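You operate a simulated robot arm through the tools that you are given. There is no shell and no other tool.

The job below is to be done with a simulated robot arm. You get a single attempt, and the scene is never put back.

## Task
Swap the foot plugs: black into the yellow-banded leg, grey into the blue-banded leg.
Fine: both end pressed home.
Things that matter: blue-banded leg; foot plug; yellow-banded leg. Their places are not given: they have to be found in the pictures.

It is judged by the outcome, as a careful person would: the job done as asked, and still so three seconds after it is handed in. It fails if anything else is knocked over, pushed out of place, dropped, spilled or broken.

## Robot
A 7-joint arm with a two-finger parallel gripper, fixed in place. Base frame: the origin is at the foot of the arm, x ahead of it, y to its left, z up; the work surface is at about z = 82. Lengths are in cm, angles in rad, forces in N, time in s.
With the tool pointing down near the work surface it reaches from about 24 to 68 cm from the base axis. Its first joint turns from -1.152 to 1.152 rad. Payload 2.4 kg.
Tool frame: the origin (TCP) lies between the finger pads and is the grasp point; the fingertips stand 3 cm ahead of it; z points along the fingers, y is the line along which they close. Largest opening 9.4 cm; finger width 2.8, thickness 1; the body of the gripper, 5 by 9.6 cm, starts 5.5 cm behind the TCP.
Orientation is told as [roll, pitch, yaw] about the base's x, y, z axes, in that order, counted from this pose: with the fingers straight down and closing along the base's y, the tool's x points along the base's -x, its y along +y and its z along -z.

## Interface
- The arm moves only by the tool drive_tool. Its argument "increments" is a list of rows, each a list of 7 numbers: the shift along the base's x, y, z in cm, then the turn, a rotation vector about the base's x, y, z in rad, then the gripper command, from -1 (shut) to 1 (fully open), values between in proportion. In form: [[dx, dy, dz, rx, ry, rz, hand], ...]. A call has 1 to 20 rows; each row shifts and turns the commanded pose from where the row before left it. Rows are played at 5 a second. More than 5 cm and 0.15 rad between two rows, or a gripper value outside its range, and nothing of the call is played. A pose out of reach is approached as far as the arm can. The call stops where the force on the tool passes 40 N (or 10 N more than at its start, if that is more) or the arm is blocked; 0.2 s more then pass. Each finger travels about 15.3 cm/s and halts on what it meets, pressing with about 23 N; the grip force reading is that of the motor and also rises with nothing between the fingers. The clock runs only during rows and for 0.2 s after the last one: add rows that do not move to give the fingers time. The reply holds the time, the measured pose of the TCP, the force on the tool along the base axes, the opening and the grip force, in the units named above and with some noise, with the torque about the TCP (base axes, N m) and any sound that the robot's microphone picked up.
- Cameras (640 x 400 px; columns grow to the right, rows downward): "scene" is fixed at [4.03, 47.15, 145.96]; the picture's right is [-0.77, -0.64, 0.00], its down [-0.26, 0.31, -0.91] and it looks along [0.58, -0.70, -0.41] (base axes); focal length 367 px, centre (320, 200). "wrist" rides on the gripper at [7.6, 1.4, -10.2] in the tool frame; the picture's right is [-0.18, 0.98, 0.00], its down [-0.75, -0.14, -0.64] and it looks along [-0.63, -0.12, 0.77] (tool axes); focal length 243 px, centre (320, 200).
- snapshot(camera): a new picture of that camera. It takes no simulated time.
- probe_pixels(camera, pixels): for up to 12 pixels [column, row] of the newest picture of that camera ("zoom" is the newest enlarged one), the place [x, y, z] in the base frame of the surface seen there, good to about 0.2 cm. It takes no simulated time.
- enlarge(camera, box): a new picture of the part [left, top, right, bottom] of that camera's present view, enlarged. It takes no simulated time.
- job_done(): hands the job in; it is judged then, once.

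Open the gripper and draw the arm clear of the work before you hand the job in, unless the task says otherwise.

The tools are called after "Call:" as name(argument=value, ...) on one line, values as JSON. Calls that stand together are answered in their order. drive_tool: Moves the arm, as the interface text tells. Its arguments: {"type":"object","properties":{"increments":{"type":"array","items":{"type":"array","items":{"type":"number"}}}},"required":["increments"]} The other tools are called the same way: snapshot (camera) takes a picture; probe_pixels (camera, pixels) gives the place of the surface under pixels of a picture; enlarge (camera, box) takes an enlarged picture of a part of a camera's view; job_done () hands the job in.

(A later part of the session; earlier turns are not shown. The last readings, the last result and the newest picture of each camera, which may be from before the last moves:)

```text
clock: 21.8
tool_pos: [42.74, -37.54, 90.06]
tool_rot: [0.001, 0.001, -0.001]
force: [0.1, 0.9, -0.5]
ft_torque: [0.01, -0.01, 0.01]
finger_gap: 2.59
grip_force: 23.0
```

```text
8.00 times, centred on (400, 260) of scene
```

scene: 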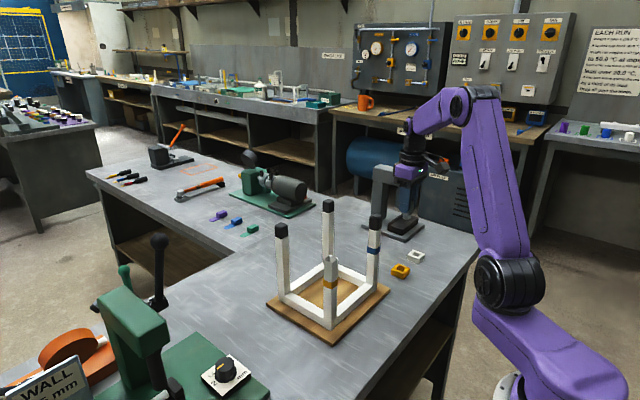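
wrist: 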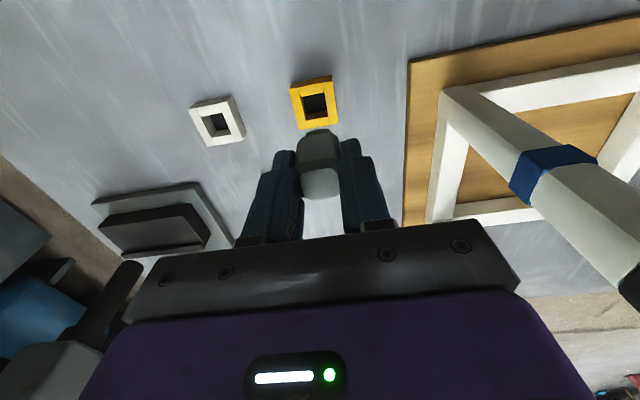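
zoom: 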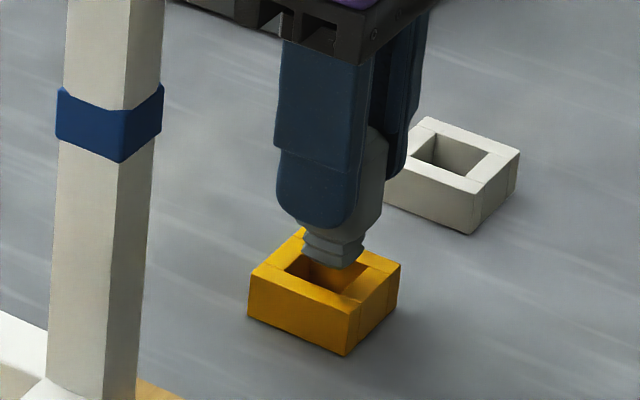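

Now it overshot slightly: the ring looks ≈+0.1 in x from the axis (motion seems to have some stiction). I nudge +0.1 in x and look again.

Call:
drive_tool(increments=[[0.1, 0.03, 0, 0, 0, 0, -1], [0, 0, 0, 0, 0, 0, -1], [0, 0, 0, 0, 0, 0, -1]])

Call:
drive_tool(increments=[[0, 0, 0, 0, 0, 0, -1]])

Call:
enlarge(camera="wrist", box=[270, 80, 370, 180])

Call:
enlarge(camera="scene", box=[380, 235, 420, 285])

```text
clock: 22.6
tool_pos: [42.94, -37.45, 90.04]
tool_rot: [0.0, 0.003, 0.0]
force: [0.5, -0.9, 0.2]
ft_torque: [0.03, -0.03, 0.01]
finger_gap: 2.59
grip_force: 23.3
```

```text
clock: 23.0
tool_pos: [43.0, -37.51, 89.95]
tool_rot: [0.001, 0.0, -0.001]
force: [-0.4, 0.3, -0.3]
ft_torque: [0.0, 0.02, 0.01]
finger_gap: 2.6
grip_force: 23.1
```

```text
4.00 times, centred on (320, 130) of wrist
```

zoom: 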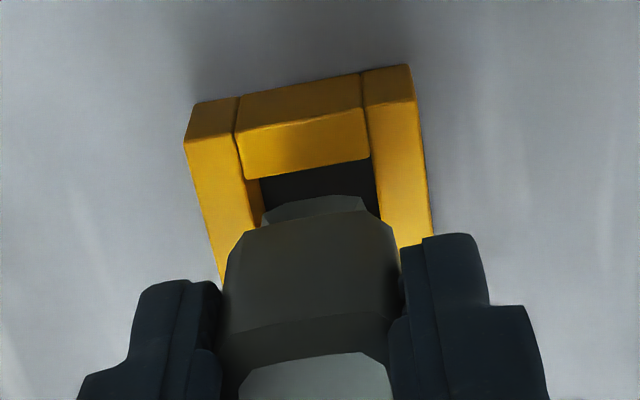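

```text
8.00 times, centred on (400, 260) of scene
```

zoom: 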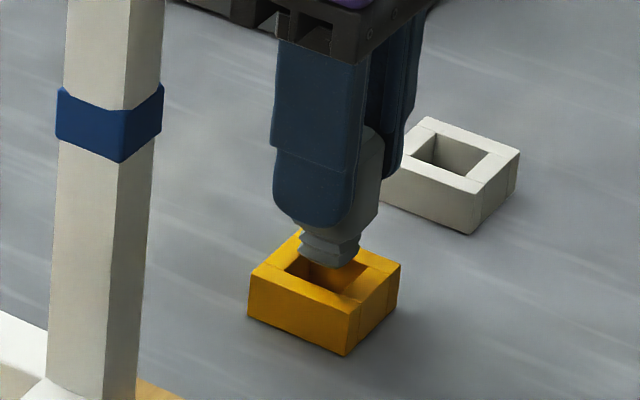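

Now the ring is centred within a few hundredths in both views. I descend slowly into the nest and watch the force.

Call:
drive_tool(increments=[[0, 0, -0.4, 0, 0, 0, -1], [0, 0, -0.4, 0, 0, 0, -1], [0, 0, -0.4, 0, 0, 0, -1], [0, 0, -0.3, 0, 0, 0, -1], [0, 0, 0, 0, 0, 0, -1]])

Call:
enlarge(camera="wrist", box=[270, 80, 370, 180])

Call:
enlarge(camera="scene", box=[380, 235, 420, 285])

```text
clock: 24.2
tool_pos: [43.03, -37.42, 88.35]
tool_rot: [0.001, -0.001, 0.001]
force: [0.6, 0.0, 0.2]
ft_torque: [0.0, 0.02, 0.04]
finger_gap: 2.57
grip_force: 22.9
```

```text
4.00 times, centred on (320, 130) of wrist
```

zoom: 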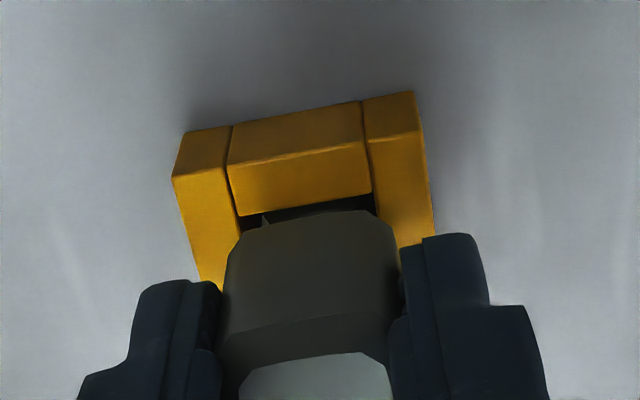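

```text
8.00 times, centred on (400, 260) of scene
```

zoom: 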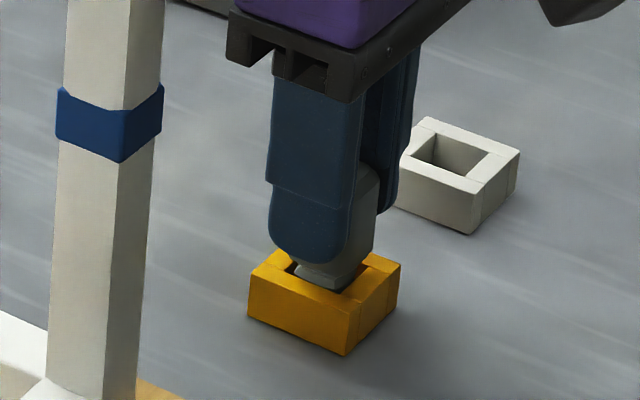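

The spigot has entered the nest with no contact force. I continue down in 0.25 cm steps until it seats.

Call:
drive_tool(increments=[[0, 0, -0.25, 0, 0, 0, -1], [0, 0, -0.25, 0, 0, 0, -1], [0, 0, 0, 0, 0, 0, -1]])

Call:
drive_tool(increments=[[0, 0, -0.2, 0, 0, 0, -1], [0, 0, 0, 0, 0, 0, -1]])

Call:
enlarge(camera="scene", box=[380, 235, 420, 285])

```text
clock: 25.0
tool_pos: [42.94, -37.42, 87.98]
tool_rot: [0.0, 0.0, 0.0]
force: [-1.6, 0.7, -0.1]
ft_torque: [0.0, -0.01, 0.01]
finger_gap: 2.57
grip_force: 22.5
```

```text
clock: 25.6
tool_pos: [42.83, -37.56, 87.81]
tool_rot: [-0.001, 0.0, 0.001]
force: [0.1, -0.1, -0.4]
ft_torque: [-0.06, 0.0, -0.01]
finger_gap: 2.59
grip_force: 23.3
```

```text
8.00 times, centred on (400, 260) of scene
```

zoom: 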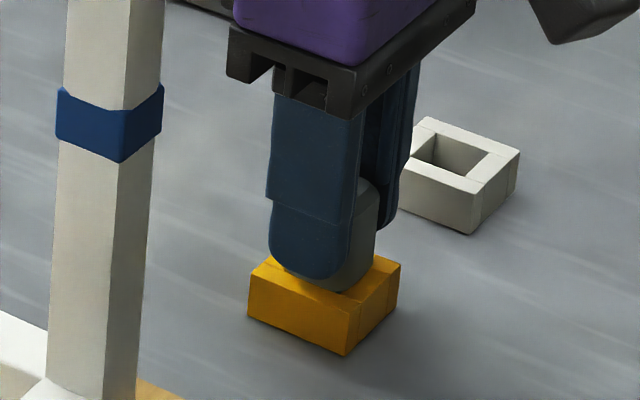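

Still no contact at z≈87.8; I lower a bit further in 0.15 steps.

Call:
drive_tool(increments=[[0, 0, -0.15, 0, 0, 0, -1], [0, 0, -0.15, 0, 0, 0, -1], [0, 0, 0, 0, 0, 0, -1]])

Call:
drive_tool(increments=[[0, 0, -0.15, 0, 0, 0, -1], [0, 0, 0, 0, 0, 0, -1]])

```text
clock: 26.4
tool_pos: [43.04, -37.64, 87.77]
tool_rot: [-0.003, -0.001, 0.0]
force: [-4.6, 3.1, 21.3]
ft_torque: [0.13, 0.05, 0.0]
finger_gap: 2.6
grip_force: 22.7
```

```text
clock: 27.0
tool_pos: [43.01, -37.42, 87.43]
tool_rot: [-0.002, -0.001, 0.0]
force: [-1.0, 0.8, 21.6]
ft_torque: [0.04, -0.04, -0.01]
finger_gap: 2.57
grip_force: 23.4
```

Contact at z≈87.6 with 21 N up: it is seated on the floor or ring. I relieve 0.15 cm upward and look before releasing.

Call:
drive_tool(increments=[[0, 0, 0.15, 0, 0, 0, -1], [0, 0, 0, 0, 0, 0, -1]])

Call:
enlarge(camera="scene", box=[380, 235, 420, 285])

Call:
enlarge(camera="wrist", box=[270, 80, 370, 180])

```text
clock: 27.6
tool_pos: [43.05, -37.47, 87.53]
tool_rot: [-0.003, 0.0, 0.0]
force: [4.5, -2.5, 9.2]
ft_torque: [-0.05, -0.24, 0.01]
finger_gap: 2.56
grip_force: 22.8
```

```text
8.00 times, centred on (400, 260) of scene
```

zoom: 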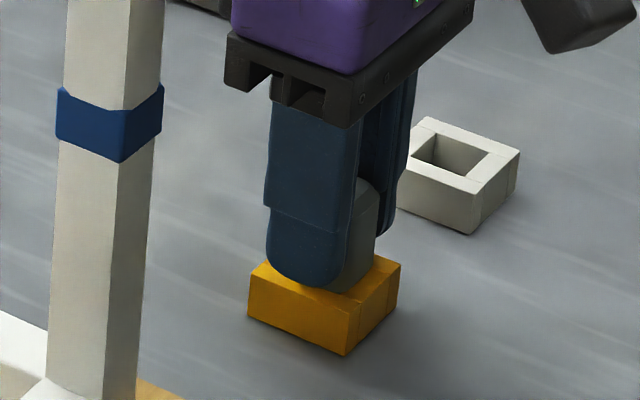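

```text
4.00 times, centred on (320, 130) of wrist
```

zoom: 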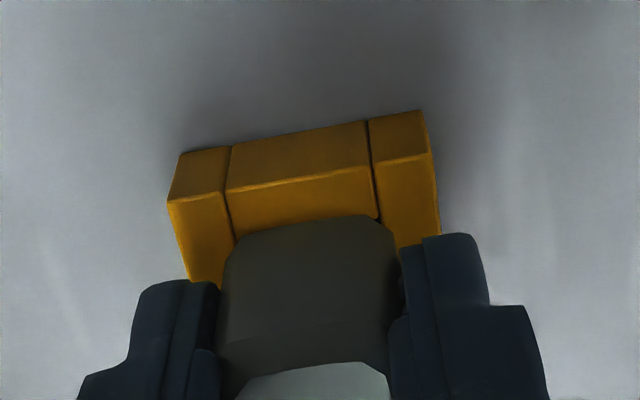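

The ring has not shifted and the plug stands in it. I relieve slightly more and open the fingers gently.

Call:
drive_tool(increments=[[0, 0, 0.08, 0, 0, 0, -1], [0, 0, 0, 0, 0, 0, -1], [0, 0, 0, 0, 0, 0, -0.42], [0, 0, 0, 0, 0, 0, -0.35], [0, 0, 0, 0, 0, 0, -0.2], [0, 0, 0, 0, 0, 0, 0]])

Call:
enlarge(camera="scene", box=[380, 235, 420, 285])

Call:
enlarge(camera="wrist", box=[270, 80, 370, 180])

```text
clock: 29.0
tool_pos: [42.89, -37.59, 87.58]
tool_rot: [0.001, 0.0, 0.0]
force: [-0.1, 0.4, -0.3]
ft_torque: [-0.02, -0.01, 0.0]
finger_gap: 4.72
grip_force: 0.0
```

```text
8.00 times, centred on (400, 260) of scene
```

zoom: 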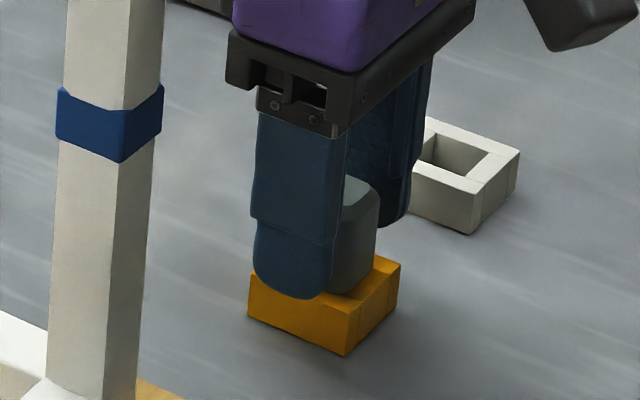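

```text
4.00 times, centred on (320, 130) of wrist
```

zoom: 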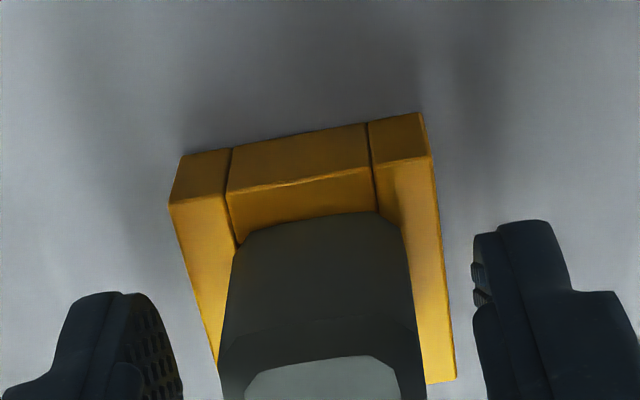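

The grey plug stands upright in the nest, released. I rise straight up and go above the black plug on the blue-banded leg at about (45.05,-24.2).

Call:
drive_tool(increments=[[0, 0, 1.5, 0, 0, 0, 0], [0, 0, 3, 0, 0, 0, 0], [0, 0, 4, 0, 0, 0, 0], [0, 0, 4, 0, 0, 0, 0], [0, 0, 4, 0, 0, 0, 0], [0, 0, 4, 0, 0, 0, 0], [0, 0, 4, 0, 0, 0, 0], [0.5, 3.3, 0, 0, 0, 0, 0], [0.5, 3.3, 0, 0, 0, 0, 0], [0.5, 3.3, 0, 0, 0, 0, 0], [0.5, 3.3, 0, 0, 0, 0, 0], [0, 0, 0, 0, 0, 0, 0], [0, 0, 0, 0, 0, 0, 0]])

Call:
drive_tool(increments=[[0, 0, 0, 0, 0, 0, 0]])

Call:
snapshot(camera="wrist")

Call:
snapshot(camera="scene")

```text
clock: 31.8
tool_pos: [44.66, -23.99, 111.72]
tool_rot: [0.001, -0.001, 0.002]
force: [1.1, 0.8, 0.0]
ft_torque: [-0.01, 0.01, 0.0]
finger_gap: 4.68
grip_force: 0.1
```

```text
clock: 32.2
tool_pos: [44.71, -24.17, 111.72]
tool_rot: [0.001, 0.003, 0.001]
force: [1.2, 0.3, -0.1]
ft_torque: [-0.01, -0.01, -0.02]
finger_gap: 4.72
grip_force: 0.1
```

```text
taken
```

wrist: 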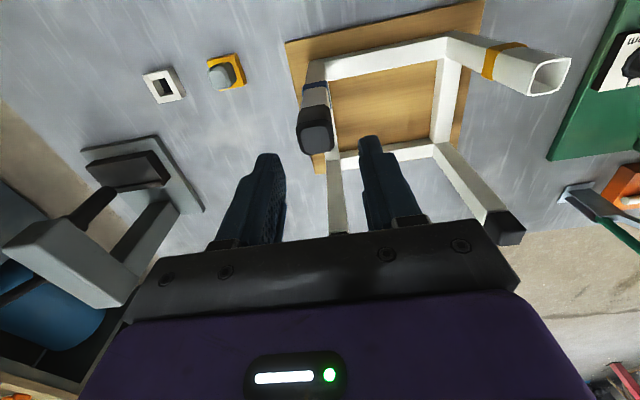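

```text
taken
```

scene: 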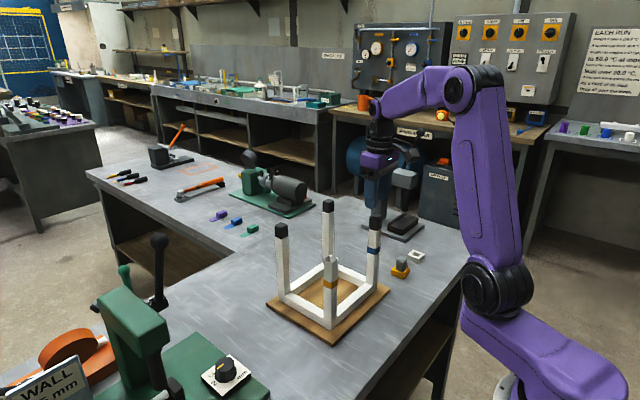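

The grey plug stands neatly in the yellow nest. I zoom on the black plug (315,135) in the wrist view and probe its top.

Call:
enlarge(camera="wrist", box=[270, 80, 370, 180])

```text
4.00 times, centred on (320, 130) of wrist
```

zoom: 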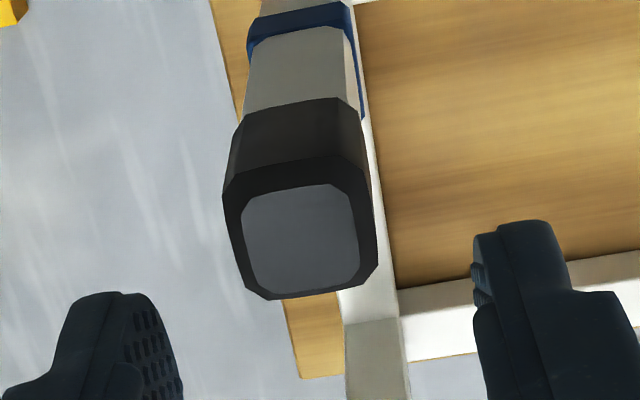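

The black top centre appears at about (315,139.5), suggesting it sits ~0.36 cm to -y and 0.1 in +x of the tool axis. I cross-check with probes.

Call:
probe_pixels(camera="zoom", pixels=[[245, 202], [338, 186], [358, 278], [258, 290], [301, 238], [226, 200], [235, 150], [355, 110], [374, 200], [376, 265], [248, 290], [300, 140]])

Call:
enlarge(camera="scene", box=[350, 190, 400, 250])

```text
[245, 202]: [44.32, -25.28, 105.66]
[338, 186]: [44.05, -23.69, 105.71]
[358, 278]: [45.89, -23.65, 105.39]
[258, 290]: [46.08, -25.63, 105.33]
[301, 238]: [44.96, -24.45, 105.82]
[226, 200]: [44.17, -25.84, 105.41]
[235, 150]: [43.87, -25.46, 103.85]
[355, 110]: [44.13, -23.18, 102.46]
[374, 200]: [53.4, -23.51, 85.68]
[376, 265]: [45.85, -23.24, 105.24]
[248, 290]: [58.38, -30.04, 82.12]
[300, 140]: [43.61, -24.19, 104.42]
```

```text
6.67 times, centred on (375, 220) of scene
```

zoom: 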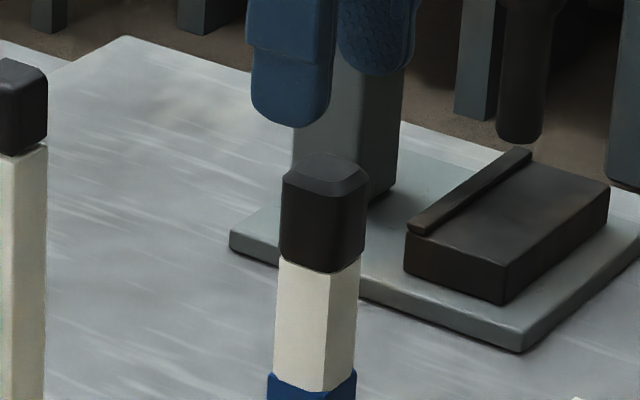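

Probes give the black plug's centre ≈(45.0,-24.47). I shift (+0.15,-0.36), descend to z≈105.2 in stages and check alignment.

Call:
drive_tool(increments=[[0.15, -0.36, 0, 0, 0, 0, 0], [0, 0, -1.5, 0, 0, 0, 0], [0, 0, -1.5, 0, 0, 0, 0], [0, 0, 0, 0, 0, 0, 0], [0, 0, 0, 0, 0, 0, 0]])

Call:
drive_tool(increments=[[0, 0, 0, 0, 0, 0, 0]])

Call:
enlarge(camera="wrist", box=[270, 100, 370, 200])

```text
clock: 33.4
tool_pos: [45.09, -24.67, 108.88]
tool_rot: [0.001, 0.0, 0.001]
force: [0.4, 0.0, -0.1]
ft_torque: [-0.01, 0.03, 0.05]
finger_gap: 4.71
grip_force: 0.1
```

```text
clock: 33.8
tool_pos: [45.06, -24.61, 108.81]
tool_rot: [-0.001, 0.001, 0.0]
force: [1.1, -0.6, 0.1]
ft_torque: [0.0, 0.01, 0.02]
finger_gap: 4.71
grip_force: 0.0
```

```text
4.00 times, centred on (320, 150) of wrist
```

zoom: 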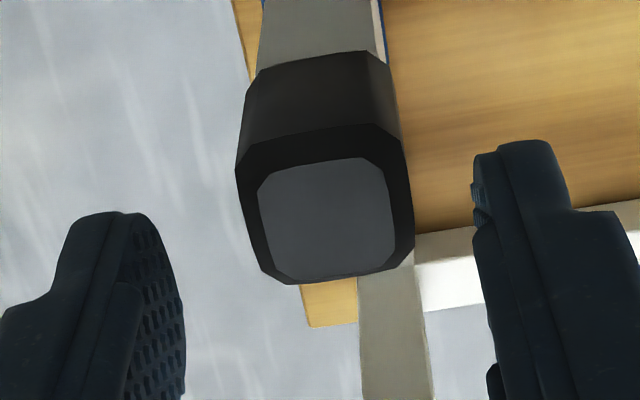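

The plug centre now appears at (321.5,155), i.e. about (-0.19,+0.13) from the axis. I correct (-0.17,+0.12) and go down to the grasp height.

Call:
drive_tool(increments=[[-0.17, 0.12, 0, 0, 0, 0, 0], [0, 0, -1.2, 0, 0, 0, 0], [0, 0, -1.2, 0, 0, 0, 0], [0, 0, -1.2, 0, 0, 0, 0], [0, 0, 0, 0, 0, 0, 0], [0, 0, 0, 0, 0, 0, 0]])

Call:
drive_tool(increments=[[0, 0, 0, 0, 0, 0, 0]])

Call:
enlarge(camera="wrist", box=[270, 130, 370, 230])

Call:
enlarge(camera="scene", box=[350, 190, 400, 250])

```text
clock: 35.2
tool_pos: [44.85, -24.5, 105.28]
tool_rot: [0.001, 0.0, 0.001]
force: [0.5, 0.4, -0.2]
ft_torque: [0.02, 0.03, 0.0]
finger_gap: 4.7
grip_force: 0.2
```

```text
clock: 35.6
tool_pos: [44.78, -24.61, 105.37]
tool_rot: [-0.001, 0.0, -0.001]
force: [-0.2, -0.2, 0.5]
ft_torque: [-0.01, -0.01, -0.03]
finger_gap: 4.72
grip_force: 0.2
```

```text
4.00 times, centred on (320, 180) of wrist
```

zoom: 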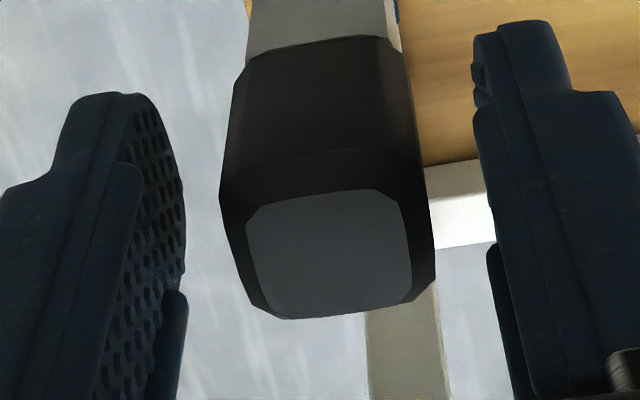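

```text
6.67 times, centred on (375, 220) of scene
```

zoom: 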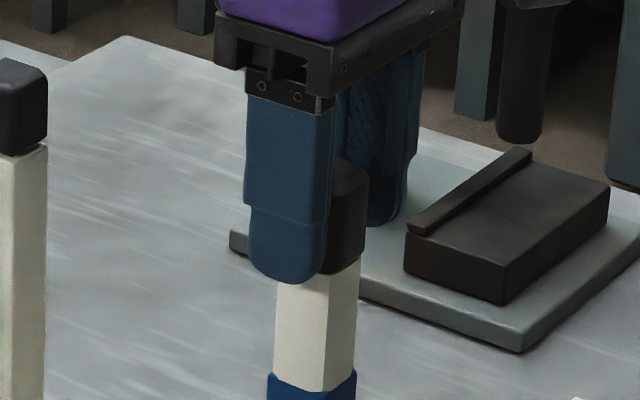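

Slightly off: the plug centre is ≈0.12 cm to +y. I nudge +0.12 in y and 0.1 down, then close gently.

Call:
drive_tool(increments=[[0.04, 0.12, -0.1, 0, 0, 0, 0], [0, 0, 0, 0, 0, 0, 0], [0, 0, 0, 0, 0, 0, 0]])

Call:
enlarge(camera="wrist", box=[270, 130, 370, 230])

```text
clock: 36.4
tool_pos: [44.93, -24.56, 105.28]
tool_rot: [0.0, -0.001, 0.0]
force: [0.3, -0.7, -0.2]
ft_torque: [-0.04, -0.01, -0.02]
finger_gap: 4.73
grip_force: 0.0
```

```text
4.00 times, centred on (320, 180) of wrist
```

zoom: 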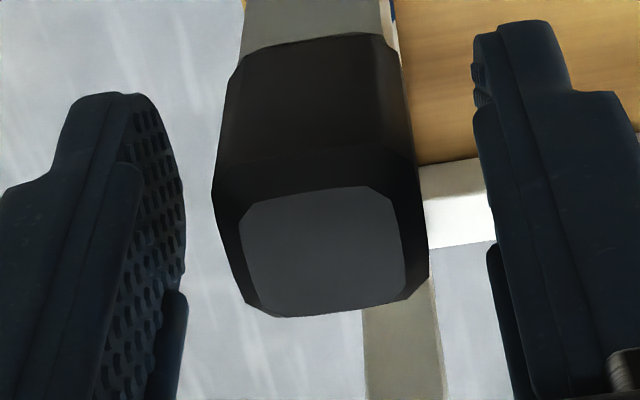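

Now centred at about (320.8,193). I close gently and grip.

Call:
drive_tool(increments=[[0, 0, 0, 0, 0, 0, -0.2], [0, 0, 0, 0, 0, 0, -0.38], [0, 0, 0, 0, 0, 0, -0.42], [0, 0, 0, 0, 0, 0, -0.5], [0, 0, 0, 0, 0, 0, -1], [0, 0, 0, 0, 0, 0, -1]])

Call:
enlarge(camera="wrist", box=[270, 130, 370, 230])

```text
clock: 37.8
tool_pos: [44.92, -24.57, 105.28]
tool_rot: [0.0, 0.001, 0.001]
force: [0.0, 2.4, 0.1]
ft_torque: [0.05, 0.0, -0.01]
finger_gap: 2.64
grip_force: 23.1
```

```text
4.00 times, centred on (320, 180) of wrist
```

zoom: 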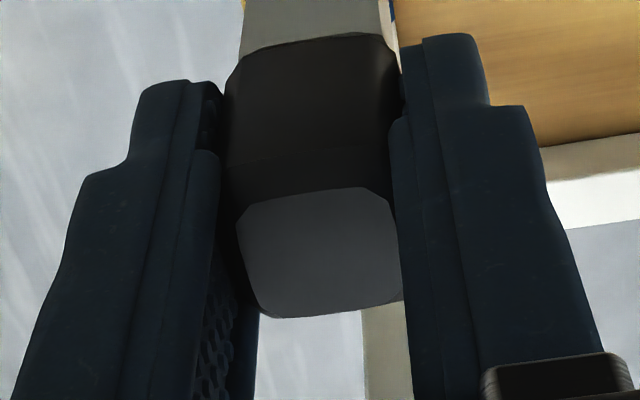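

Gripped at 2.64 cm with small side load. I pull straight up gently and read the forces.

Call:
drive_tool(increments=[[0, 0, 0.2, 0, 0, 0, -1], [0, 0, 0.2, 0, 0, 0, -1], [0, 0, 0.3, 0, 0, 0, -1], [0, 0, 0.3, 0, 0, 0, -1], [0, 0, 0.4, 0, 0, 0, -1], [0, 0, 0.5, 0, 0, 0, -1], [0, 0, 0.5, 0, 0, 0, -1], [0, 0, 0, 0, 0, 0, -1]])

Call:
enlarge(camera="scene", box=[340, 185, 400, 255])

```text
clock: 39.6
tool_pos: [45.03, -24.47, 107.74]
tool_rot: [-0.001, 0.001, 0.0]
force: [-0.4, -0.1, 0.3]
ft_torque: [-0.03, -0.01, 0.04]
finger_gap: 2.61
grip_force: 22.9
```

```text
5.71 times, centred on (370, 220) of scene
```

zoom: 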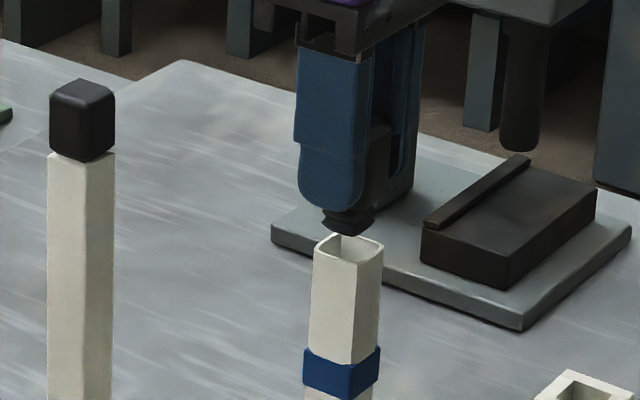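

The black plug is out of the blue leg. I lift to z≈113 and carry it +y to above the yellow-banded leg.

Call:
drive_tool(increments=[[0, 0, 1, 0, 0, 0, -1], [0, 0, 2, 0, 0, 0, -1], [0, 0, 2, 0, 0, 0, -1], [0, 3, 0, 0, 0, 0, -1], [0, 3, 0, 0, 0, 0, -1], [0, 3, 0, 0, 0, 0, -1], [0, 3, 0, 0, 0, 0, -1], [0, 3, 0, 0, 0, 0, -1], [0, 3, 0, 0, 0, 0, -1], [0, 0, 0, 0, 0, 0, -1], [0, 0, 0, 0, 0, 0, -1]])

Call:
drive_tool(increments=[[0, 0, 0, 0, 0, 0, -1]])

Call:
enlarge(camera="wrist", box=[270, 60, 370, 160])

Call:
enlarge(camera="scene", box=[310, 205, 370, 275])

```text
clock: 42.0
tool_pos: [45.12, -6.69, 112.59]
tool_rot: [0.0, 0.0, 0.0]
force: [-0.1, -0.3, 0.2]
ft_torque: [0.03, 0.0, -0.01]
finger_gap: 2.56
grip_force: 22.9
```

```text
clock: 42.4
tool_pos: [45.08, -6.53, 112.57]
tool_rot: [0.001, 0.0, 0.0]
force: [1.2, -0.2, -0.4]
ft_torque: [-0.01, 0.01, 0.01]
finger_gap: 2.57
grip_force: 23.6
```

```text
4.00 times, centred on (320, 110) of wrist
```

zoom: 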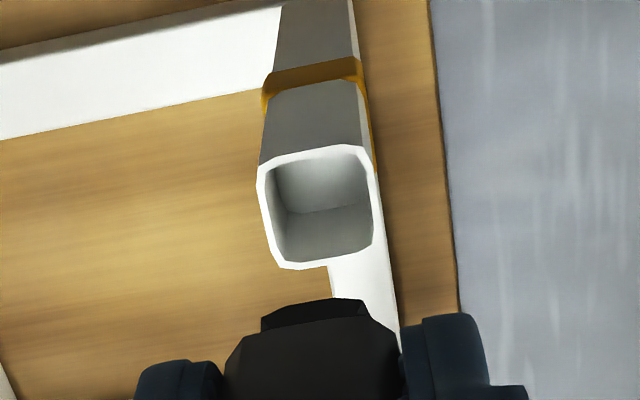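

```text
5.71 times, centred on (340, 240) of scene
```

zoom: 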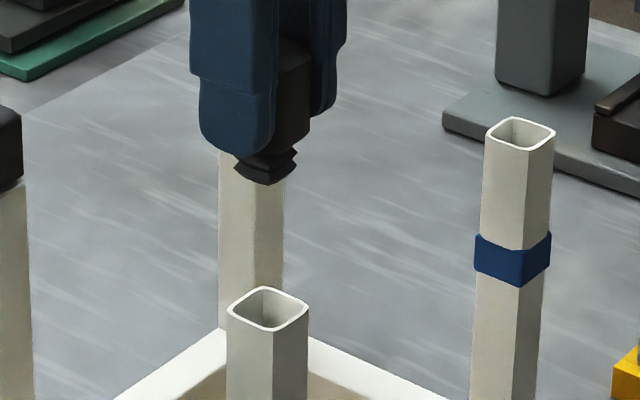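

The leg mouth centre appears at (320,112) versus the tool axis at (320,113.7): the mouth is ~0.12 cm toward -x, y aligned. I correct and descend 3.5 cm to just above the mouth, then remeasure.

Call:
drive_tool(increments=[[-0.1, 0, 0, 0, 0, 0, -1], [0, 0, -1.7, 0, 0, 0, -1], [0, 0, -1.7, 0, 0, 0, -1], [0, 0, 0, 0, 0, 0, -1], [0, 0, 0, 0, 0, 0, -1]])

Call:
drive_tool(increments=[[0, 0, 0, 0, 0, 0, -1]])

Call:
enlarge(camera="wrist", box=[270, 80, 370, 180])

Call:
enlarge(camera="scene", box=[315, 225, 355, 275])

```text
clock: 43.6
tool_pos: [45.0, -6.4, 109.34]
tool_rot: [0.001, 0.0, 0.002]
force: [-0.7, 0.3, 0.0]
ft_torque: [0.0, -0.02, 0.0]
finger_gap: 2.59
grip_force: 23.2
```

```text
clock: 44.0
tool_pos: [44.91, -6.52, 109.26]
tool_rot: [0.0, 0.0, -0.001]
force: [0.6, -0.5, -0.9]
ft_torque: [-0.02, 0.03, -0.04]
finger_gap: 2.59
grip_force: 22.8
```

```text
4.00 times, centred on (320, 130) of wrist
```

zoom: 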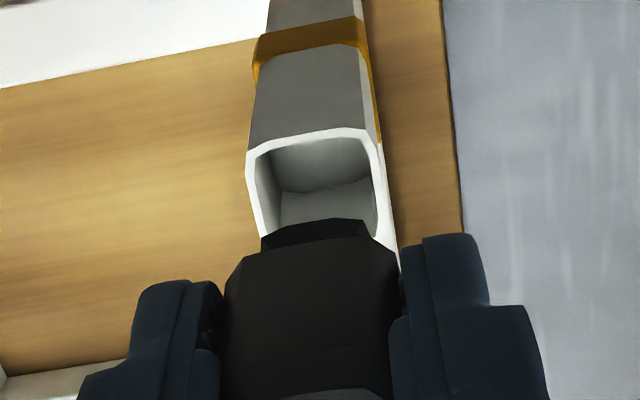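

```text
8.00 times, centred on (335, 250) of scene
```

zoom: 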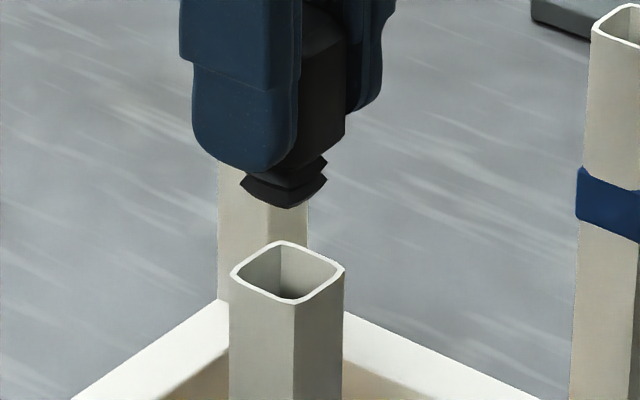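

Wrist geometry shows the mouth within ≈0.1 cm of the axis, while the scene suggests the spigot is ~0.1 cm to the left (+x/+y). I shift (-0.03,-0.06), descend 1.7 cm and compare again at close range.

Call:
drive_tool(increments=[[-0.03, -0.06, -0.9, 0, 0, 0, -1], [0, 0, -0.8, 0, 0, 0, -1], [0, 0, 0, 0, 0, 0, -1], [0, 0, 0, 0, 0, 0, -1]])

Call:
drive_tool(increments=[[0, 0, 0, 0, 0, 0, -1]])

Call:
enlarge(camera="wrist", box=[290, 105, 350, 165])

Call:
enlarge(camera="scene", box=[315, 225, 355, 275])

```text
clock: 45.0
tool_pos: [45.03, -6.47, 107.67]
tool_rot: [0.001, -0.001, -0.001]
force: [-1.2, 0.4, 0.1]
ft_torque: [-0.02, -0.02, 0.0]
finger_gap: 2.59
grip_force: 23.2
```

```text
clock: 45.4
tool_pos: [44.91, -6.52, 107.69]
tool_rot: [-0.001, -0.002, -0.001]
force: [0.8, 0.5, -0.2]
ft_torque: [-0.02, -0.03, 0.0]
finger_gap: 2.59
grip_force: 23.2
```

```text
6.67 times, centred on (320, 135) of wrist
```

zoom: 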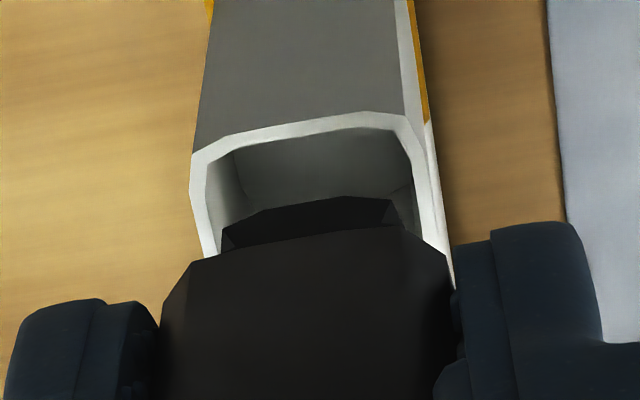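

```text
8.00 times, centred on (335, 250) of scene
```

zoom: 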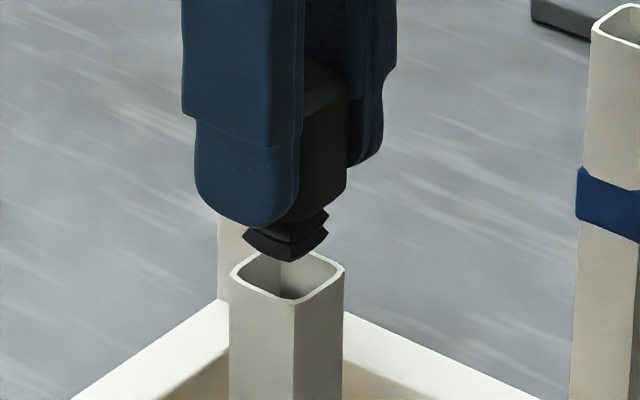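

Both views now show the barbed tip centred over the mouth within ~0.05 cm. I descend slowly with small steps, watching force.

Call:
drive_tool(increments=[[0, 0, -0.3, 0, 0, 0, -1], [0, 0, -0.3, 0, 0, 0, -1], [0, 0, -0.2, 0, 0, 0, -1], [0, 0, -0.2, 0, 0, 0, -1], [0, 0, 0, 0, 0, 0, -1]])

Call:
enlarge(camera="scene", box=[315, 225, 355, 275])

```text
clock: 46.6
tool_pos: [44.9, -6.4, 106.54]
tool_rot: [0.001, -0.001, -0.001]
force: [-0.6, -0.5, 0.3]
ft_torque: [0.0, 0.01, 0.0]
finger_gap: 2.59
grip_force: 23.1
```

```text
8.00 times, centred on (335, 250) of scene
```

zoom: 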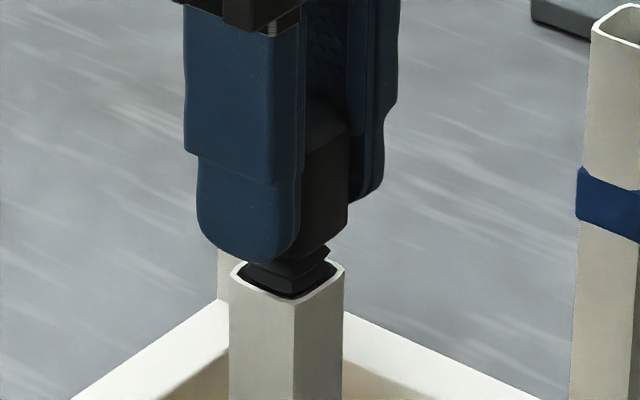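

The tip is entering the yellow-banded leg with no side force. I keep lowering in 0.25 cm steps.

Call:
drive_tool(increments=[[0, 0, -0.25, 0, 0, 0, -1], [0, 0, -0.25, 0, 0, 0, -1], [0, 0, -0.25, 0, 0, 0, -1], [0, 0, 0, 0, 0, 0, -1]])

Call:
enlarge(camera="scene", box=[315, 225, 355, 275])

```text
clock: 47.6
tool_pos: [44.8, -6.39, 105.81]
tool_rot: [0.0, 0.001, -0.001]
force: [0.1, -0.3, 0.2]
ft_torque: [0.02, -0.01, 0.01]
finger_gap: 2.6
grip_force: 22.6
```

```text
8.00 times, centred on (335, 250) of scene
```

zoom: 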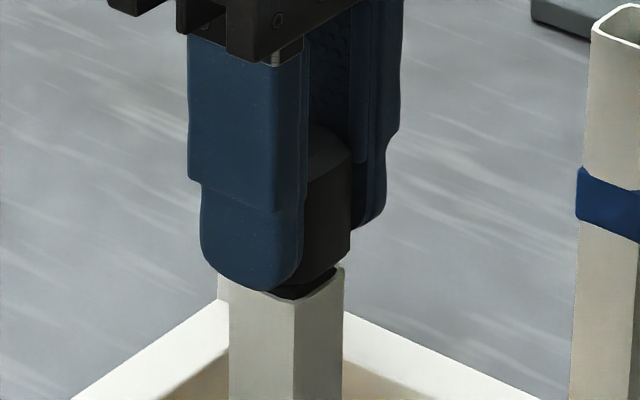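

It slides in freely; about 0.6 cm of gap remains. I continue until I feel resistance.

Call:
drive_tool(increments=[[0, 0, -0.2, 0, 0, 0, -1], [0, 0, -0.2, 0, 0, 0, -1], [0, 0, 0, 0, 0, 0, -1]])

Call:
drive_tool(increments=[[0, 0, -0.15, 0, 0, 0, -1], [0, 0, 0, 0, 0, 0, -1]])

Call:
enlarge(camera="scene", box=[315, 225, 355, 275])

```text
clock: 48.4
tool_pos: [44.92, -6.56, 105.41]
tool_rot: [0.0, 0.0, -0.002]
force: [0.4, -0.5, 0.7]
ft_torque: [-0.01, -0.02, 0.02]
finger_gap: 2.58
grip_force: 23.0
```

```text
clock: 49.0
tool_pos: [44.84, -6.41, 105.36]
tool_rot: [0.002, 0.002, 0.002]
force: [-0.4, -0.6, 3.3]
ft_torque: [0.04, 0.01, -0.03]
finger_gap: 2.59
grip_force: 22.7
```

```text
8.00 times, centred on (335, 250) of scene
```

zoom: 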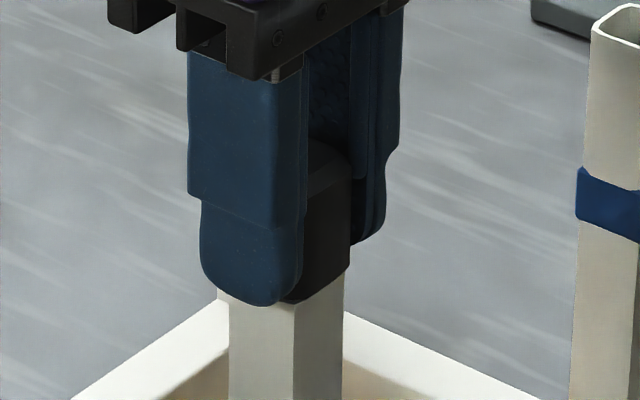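

Contact is starting (3 N) and the head is near the rim. I press in small steps to bring it home.

Call:
drive_tool(increments=[[0, 0, -0.1, 0, 0, 0, -1], [0, 0, -0.1, 0, 0, 0, -1], [0, 0, 0, 0, 0, 0, -1]])

Call:
drive_tool(increments=[[0, 0, -0.1, 0, 0, 0, -1], [0, 0, 0, 0, 0, 0, -1]])

Call:
enlarge(camera="scene", box=[315, 225, 355, 275])

Call:
enlarge(camera="wrist", box=[280, 110, 360, 190])

```text
clock: 49.8
tool_pos: [44.78, -6.4, 105.25]
tool_rot: [0.001, -0.002, 0.0]
force: [-3.7, -2.7, 21.4]
ft_torque: [-0.05, 0.15, -0.01]
finger_gap: 2.61
grip_force: 23.5
```

```text
clock: 50.4
tool_pos: [44.76, -6.58, 105.2]
tool_rot: [-0.002, -0.004, 0.0]
force: [3.6, -0.3, 22.8]
ft_torque: [0.02, -0.08, -0.01]
finger_gap: 2.6
grip_force: 22.8
```

```text
8.00 times, centred on (335, 250) of scene
```

zoom: 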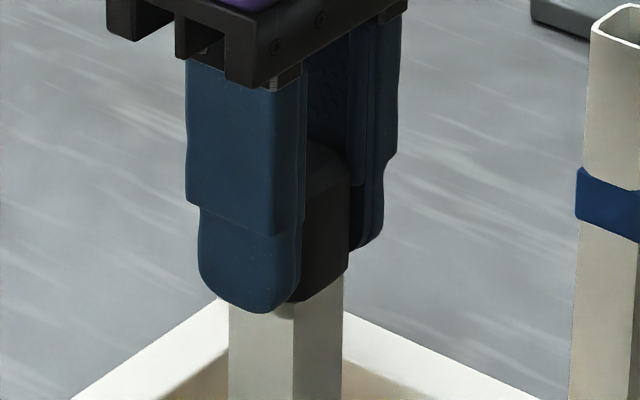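

```text
5.00 times, centred on (320, 150) of wrist
```

zoom: 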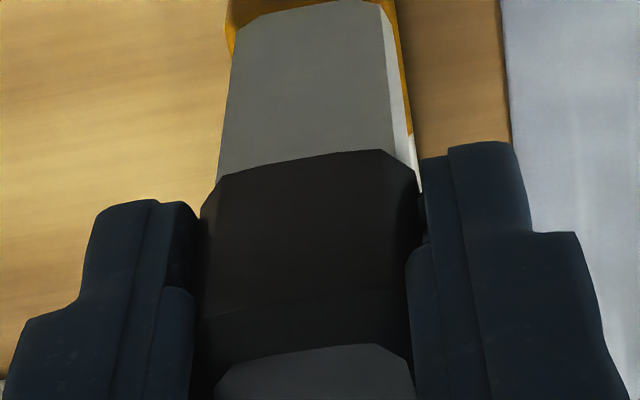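

The head looks flush on the rim and the grip is at its friction limit (~22 N). I release, rise, and check the head's height before pressing on its top with closed fingers.

Call:
drive_tool(increments=[[0, 0, 0.15, 0, 0, 0, -1], [0, 0, 0, 0, 0, 0, -1], [0, 0, 0, 0, 0, 0, -0.42], [0, 0, 0, 0, 0, 0, -0.3], [0, 0, 0, 0, 0, 0, 0], [0, 0, 1, 0, 0, 0, 0], [0, 0, 2, 0, 0, 0, 0], [0, 0, 2, 0, 0, 0, 0], [0, 0, 2, 0, 0, 0, 0], [0, 0, 0, 0, 0, 0, 0]])

Call:
enlarge(camera="scene", box=[310, 225, 360, 285])

Call:
enlarge(camera="wrist", box=[280, 90, 360, 170])

```text
clock: 52.6
tool_pos: [45.07, -6.58, 112.21]
tool_rot: [0.0, 0.0, 0.0]
force: [-0.2, 0.0, -0.4]
ft_torque: [-0.02, -0.01, 0.0]
finger_gap: 4.71
grip_force: 0.1
```

```text
6.67 times, centred on (335, 255) of scene
```

zoom: 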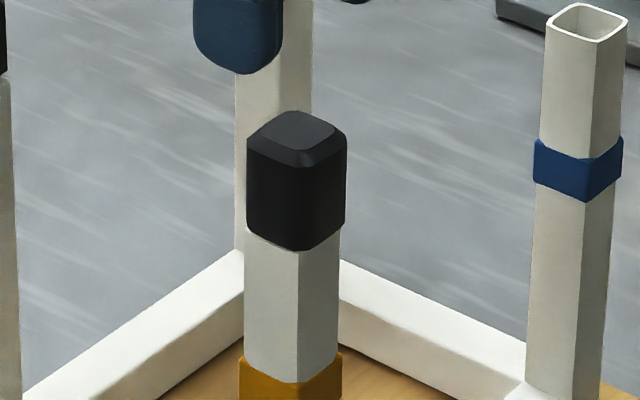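

```text
5.00 times, centred on (320, 130) of wrist
```

zoom: 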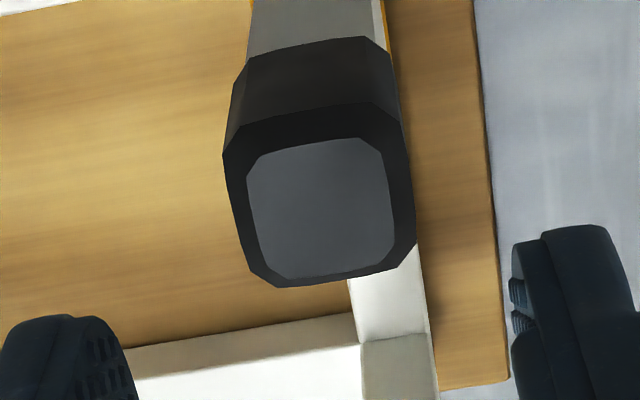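

In the scene the black head's top (row 241.5) and lower edge (262.5) match the grey plug's original home position (241.0/261.7). I probe its top height and compare.

Call:
probe_pixels(camera="zoom", pixels=[[270, 165], [350, 150], [380, 250], [280, 270], [320, 210], [255, 165], [310, 90], [310, 48], [310, 30]])

Call:
probe_pixels(camera="scene", pixels=[[330, 243], [332, 260], [332, 262], [332, 264], [332, 266], [282, 226], [328, 202]])

```text
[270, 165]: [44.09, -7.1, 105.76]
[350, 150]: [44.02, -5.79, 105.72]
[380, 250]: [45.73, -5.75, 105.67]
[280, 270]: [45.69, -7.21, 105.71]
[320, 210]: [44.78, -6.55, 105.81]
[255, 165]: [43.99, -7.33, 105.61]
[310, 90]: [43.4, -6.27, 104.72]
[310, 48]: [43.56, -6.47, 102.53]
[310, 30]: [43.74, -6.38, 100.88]
```

```text
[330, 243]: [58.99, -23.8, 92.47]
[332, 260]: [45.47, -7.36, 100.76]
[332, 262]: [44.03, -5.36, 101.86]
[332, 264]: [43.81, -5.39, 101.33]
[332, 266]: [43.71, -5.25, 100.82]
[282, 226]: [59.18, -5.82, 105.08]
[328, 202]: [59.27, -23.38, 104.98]
```

The black head's top is at z≈105.73, the same as when originally home. For certainty I press on its top with closed fingers: close the hand, centre over it, and come down gently.

Call:
drive_tool(increments=[[-0.15, 0.05, 0, 0, 0, 0, -1], [0, 0, -1, 0, 0, 0, -1], [0, 0, -1, 0, 0, 0, -1], [0, 0, -0.8, 0, 0, 0, -1], [0, 0, 0, 0, 0, 0, -1], [0, 0, 0, 0, 0, 0, -1]])

Call:
enlarge(camera="wrist", box=[280, 110, 360, 190])

Call:
enlarge(camera="scene", box=[310, 225, 360, 285])

```text
clock: 54.0
tool_pos: [44.71, -6.57, 109.35]
tool_rot: [-0.001, 0.0, -0.001]
force: [0.0, 0.2, 0.2]
ft_torque: [-0.02, 0.01, 0.01]
finger_gap: 0.0
grip_force: 23.1
```

```text
5.00 times, centred on (320, 150) of wrist
```

zoom: 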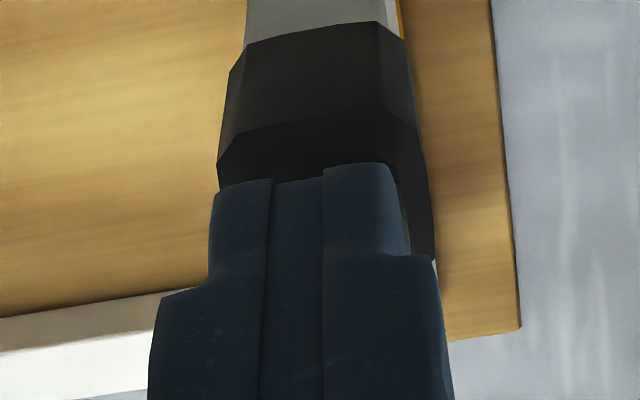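

```text
6.67 times, centred on (335, 255) of scene
```

zoom: 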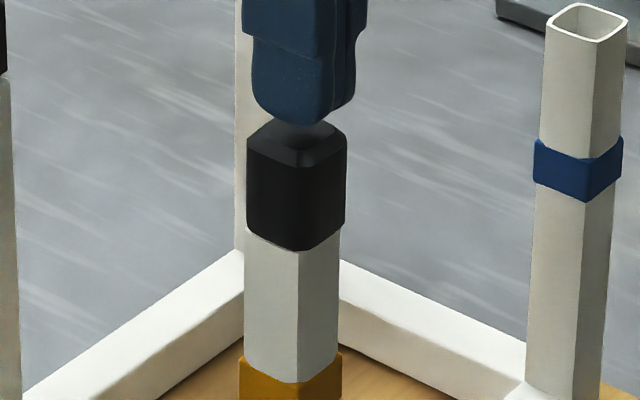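

Closed fingertips are centred above the head with ~0.6 cm clearance. I press down in small steps.

Call:
drive_tool(increments=[[0, 0, -0.3, 0, 0, 0, -1], [0, 0, -0.2, 0, 0, 0, -1], [0, 0, -0.1, 0, 0, 0, -1], [0, 0, 0, 0, 0, 0, -1]])

Call:
drive_tool(increments=[[0, 0, -0.1, 0, 0, 0, -1], [0, 0, 0, 0, 0, 0, -1]])

```text
clock: 55.0
tool_pos: [44.79, -6.47, 108.78]
tool_rot: [0.0, 0.001, -0.001]
force: [-0.4, 0.0, 0.0]
ft_torque: [-0.02, 0.01, -0.01]
finger_gap: 0.01
grip_force: 22.8
```

```text
clock: 55.6
tool_pos: [44.77, -6.39, 108.66]
tool_rot: [0.0, 0.0, 0.001]
force: [1.1, -1.2, 2.3]
ft_torque: [0.0, -0.04, -0.01]
finger_gap: 0.0
grip_force: 23.3
```

Contact begins (2.3 N) at z≈108.66. I press further in 0.08 cm steps toward ~30 N.

Call:
drive_tool(increments=[[0, 0, -0.08, 0, 0, 0, -1], [0, 0, -0.06, 0, 0, 0, -1], [0, 0, 0, 0, 0, 0, -1]])

Call:
drive_tool(increments=[[0, 0, -0.06, 0, 0, 0, -1], [0, 0, 0, 0, 0, 0, -1]])

```text
clock: 56.4
tool_pos: [44.8, -6.53, 108.65]
tool_rot: [0.0, 0.0, 0.002]
force: [2.0, 0.1, 11.2]
ft_torque: [0.01, -0.12, -0.01]
finger_gap: 0.0
grip_force: 23.1
```

```text
clock: 57.0
tool_pos: [44.67, -6.41, 108.51]
tool_rot: [0.0, -0.003, 0.0]
force: [1.2, 1.7, 24.3]
ft_torque: [0.09, -0.03, 0.01]
finger_gap: 0.02
grip_force: 23.4
```

Force rises stiffly (24 N at tool z≈108.55, tips at ≈105.6), so the head is bottomed on the rim. I retreat upward and then look.

Call:
drive_tool(increments=[[0, 0, -0.03, 0, 0, 0, -1], [0, 0, 0, 0, 0, 0, -1], [0, 0, 0.3, 0, 0, 0, -1], [0, 0, 1, 0, 0, 0, -1], [0, 0, 2, 0, 0, 0, -1], [0, 0, 2, 0, 0, 0, -1], [0, 0, 2, 0, 0, 0, 0], [0, 0, 0, 0, 0, 0, 0]])

Call:
enlarge(camera="scene", box=[310, 225, 360, 285])

Call:
snapshot(camera="scene")

```text
clock: 58.8
tool_pos: [44.41, -6.43, 115.69]
tool_rot: [0.0, 0.0, -0.001]
force: [-0.7, -0.4, -0.2]
ft_torque: [0.0, 0.04, 0.04]
finger_gap: 4.7
grip_force: 0.1
```

```text
6.67 times, centred on (335, 255) of scene
```

zoom: 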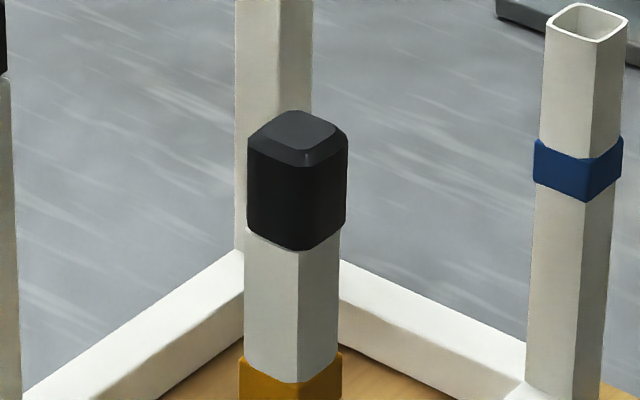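

```text
taken
```

scene: 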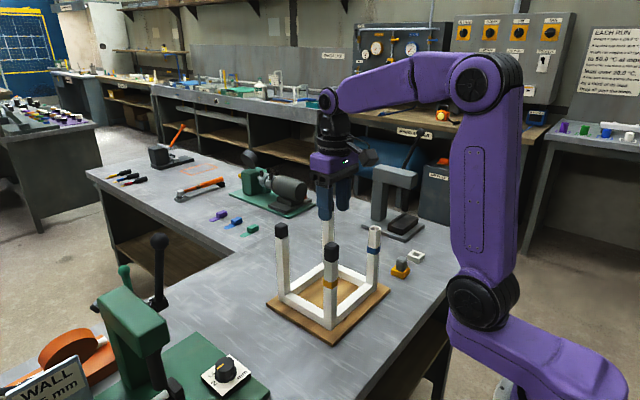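

The black plug is home in the yellow-banded leg. Now I travel back above the grey plug in the yellow nest and descend to z≈97 for alignment.

Call:
drive_tool(increments=[[-0.15, -3.1, 0, 0, 0, 0, 0], [-0.15, -3.1, 0, 0, 0, 0, 0], [-0.15, -3.1, 0, 0, 0, 0, 0], [-0.15, -3.1, 0, 0, 0, 0, 0], [-0.15, -3.1, 0, 0, 0, 0, 0], [-0.15, -3.1, 0, 0, 0, 0, 0], [-0.15, -3.1, 0, 0, 0, 0, 0], [-0.15, -3.1, 0, 0, 0, 0, 0], [-0.15, -3.1, 0, 0, 0, 0, 0], [-0.15, -3.1, 0, 0, 0, 0, 0], [0, 0, -4, 0, 0, 0, 0], [0, 0, -4, 0, 0, 0, 0], [0, 0, -4, 0, 0, 0, 0], [0, 0, -4, 0, 0, 0, 0], [0, 0, -3, 0, 0, 0, 0], [0, 0, 0, 0, 0, 0, 0], [0, 0, 0, 0, 0, 0, 0]])

Call:
drive_tool(increments=[[0, 0, 0, 0, 0, 0, 0]])

Call:
enlarge(camera="wrist", box=[260, 80, 380, 180])

Call:
enlarge(camera="scene", box=[375, 220, 425, 285])

```text
clock: 62.4
tool_pos: [43.45, -37.26, 97.03]
tool_rot: [0.001, 0.001, 0.0]
force: [0.3, 0.4, 0.6]
ft_torque: [-0.04, 0.01, 0.02]
finger_gap: 4.69
grip_force: 0.2
```

```text
clock: 62.8
tool_pos: [43.44, -37.31, 96.99]
tool_rot: [0.0, 0.001, 0.001]
force: [-0.7, 1.1, 0.2]
ft_torque: [0.01, 0.01, 0.01]
finger_gap: 4.7
grip_force: 0.1
```

```text
4.00 times, centred on (320, 130) of wrist
```

zoom: 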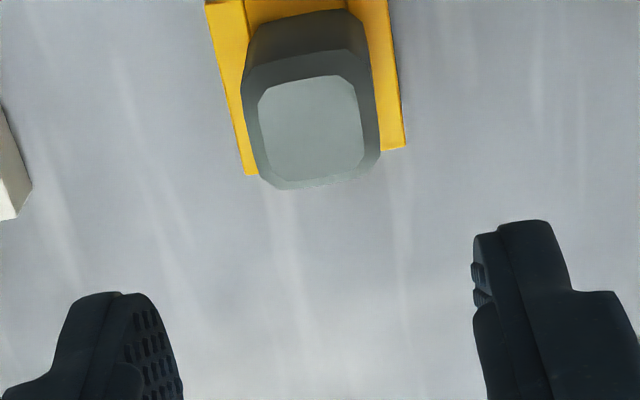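

```text
6.15 times, centred on (400, 252) of scene
```

zoom: 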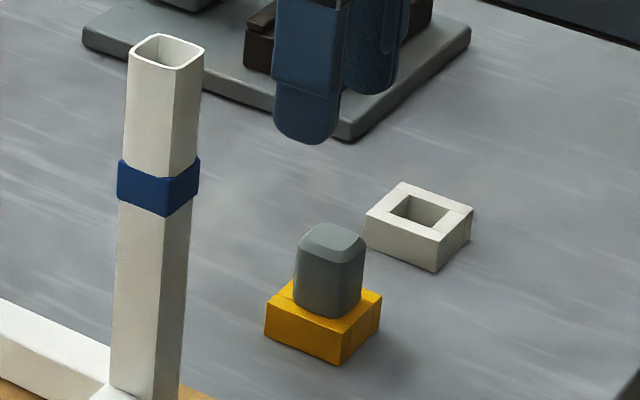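

The grey plug stands upright in the nest. I probe its top and sides for height and centre.

Call:
probe_pixels(camera="zoom", pixels=[[330, 235], [310, 240], [350, 245], [330, 280], [305, 280], [355, 280], [328, 316], [332, 325]])

Call:
enlarge(camera="wrist", box=[280, 80, 360, 150])

```text
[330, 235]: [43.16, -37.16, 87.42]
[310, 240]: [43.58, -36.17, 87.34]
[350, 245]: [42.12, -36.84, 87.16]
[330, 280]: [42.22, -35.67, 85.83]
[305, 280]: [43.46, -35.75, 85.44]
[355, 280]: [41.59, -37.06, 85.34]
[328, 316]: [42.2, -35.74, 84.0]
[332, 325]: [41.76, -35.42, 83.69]
```

```text
5.71 times, centred on (320, 115) of wrist
```

zoom: 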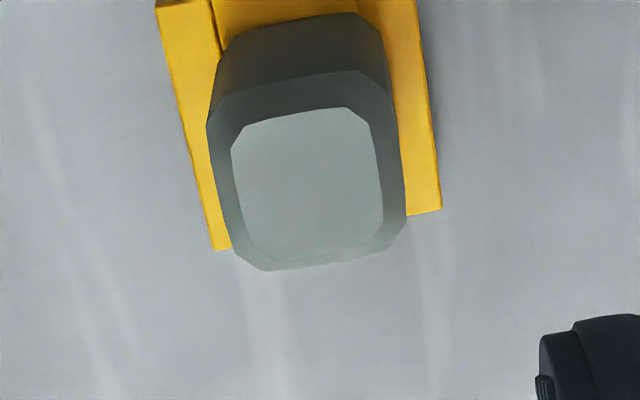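

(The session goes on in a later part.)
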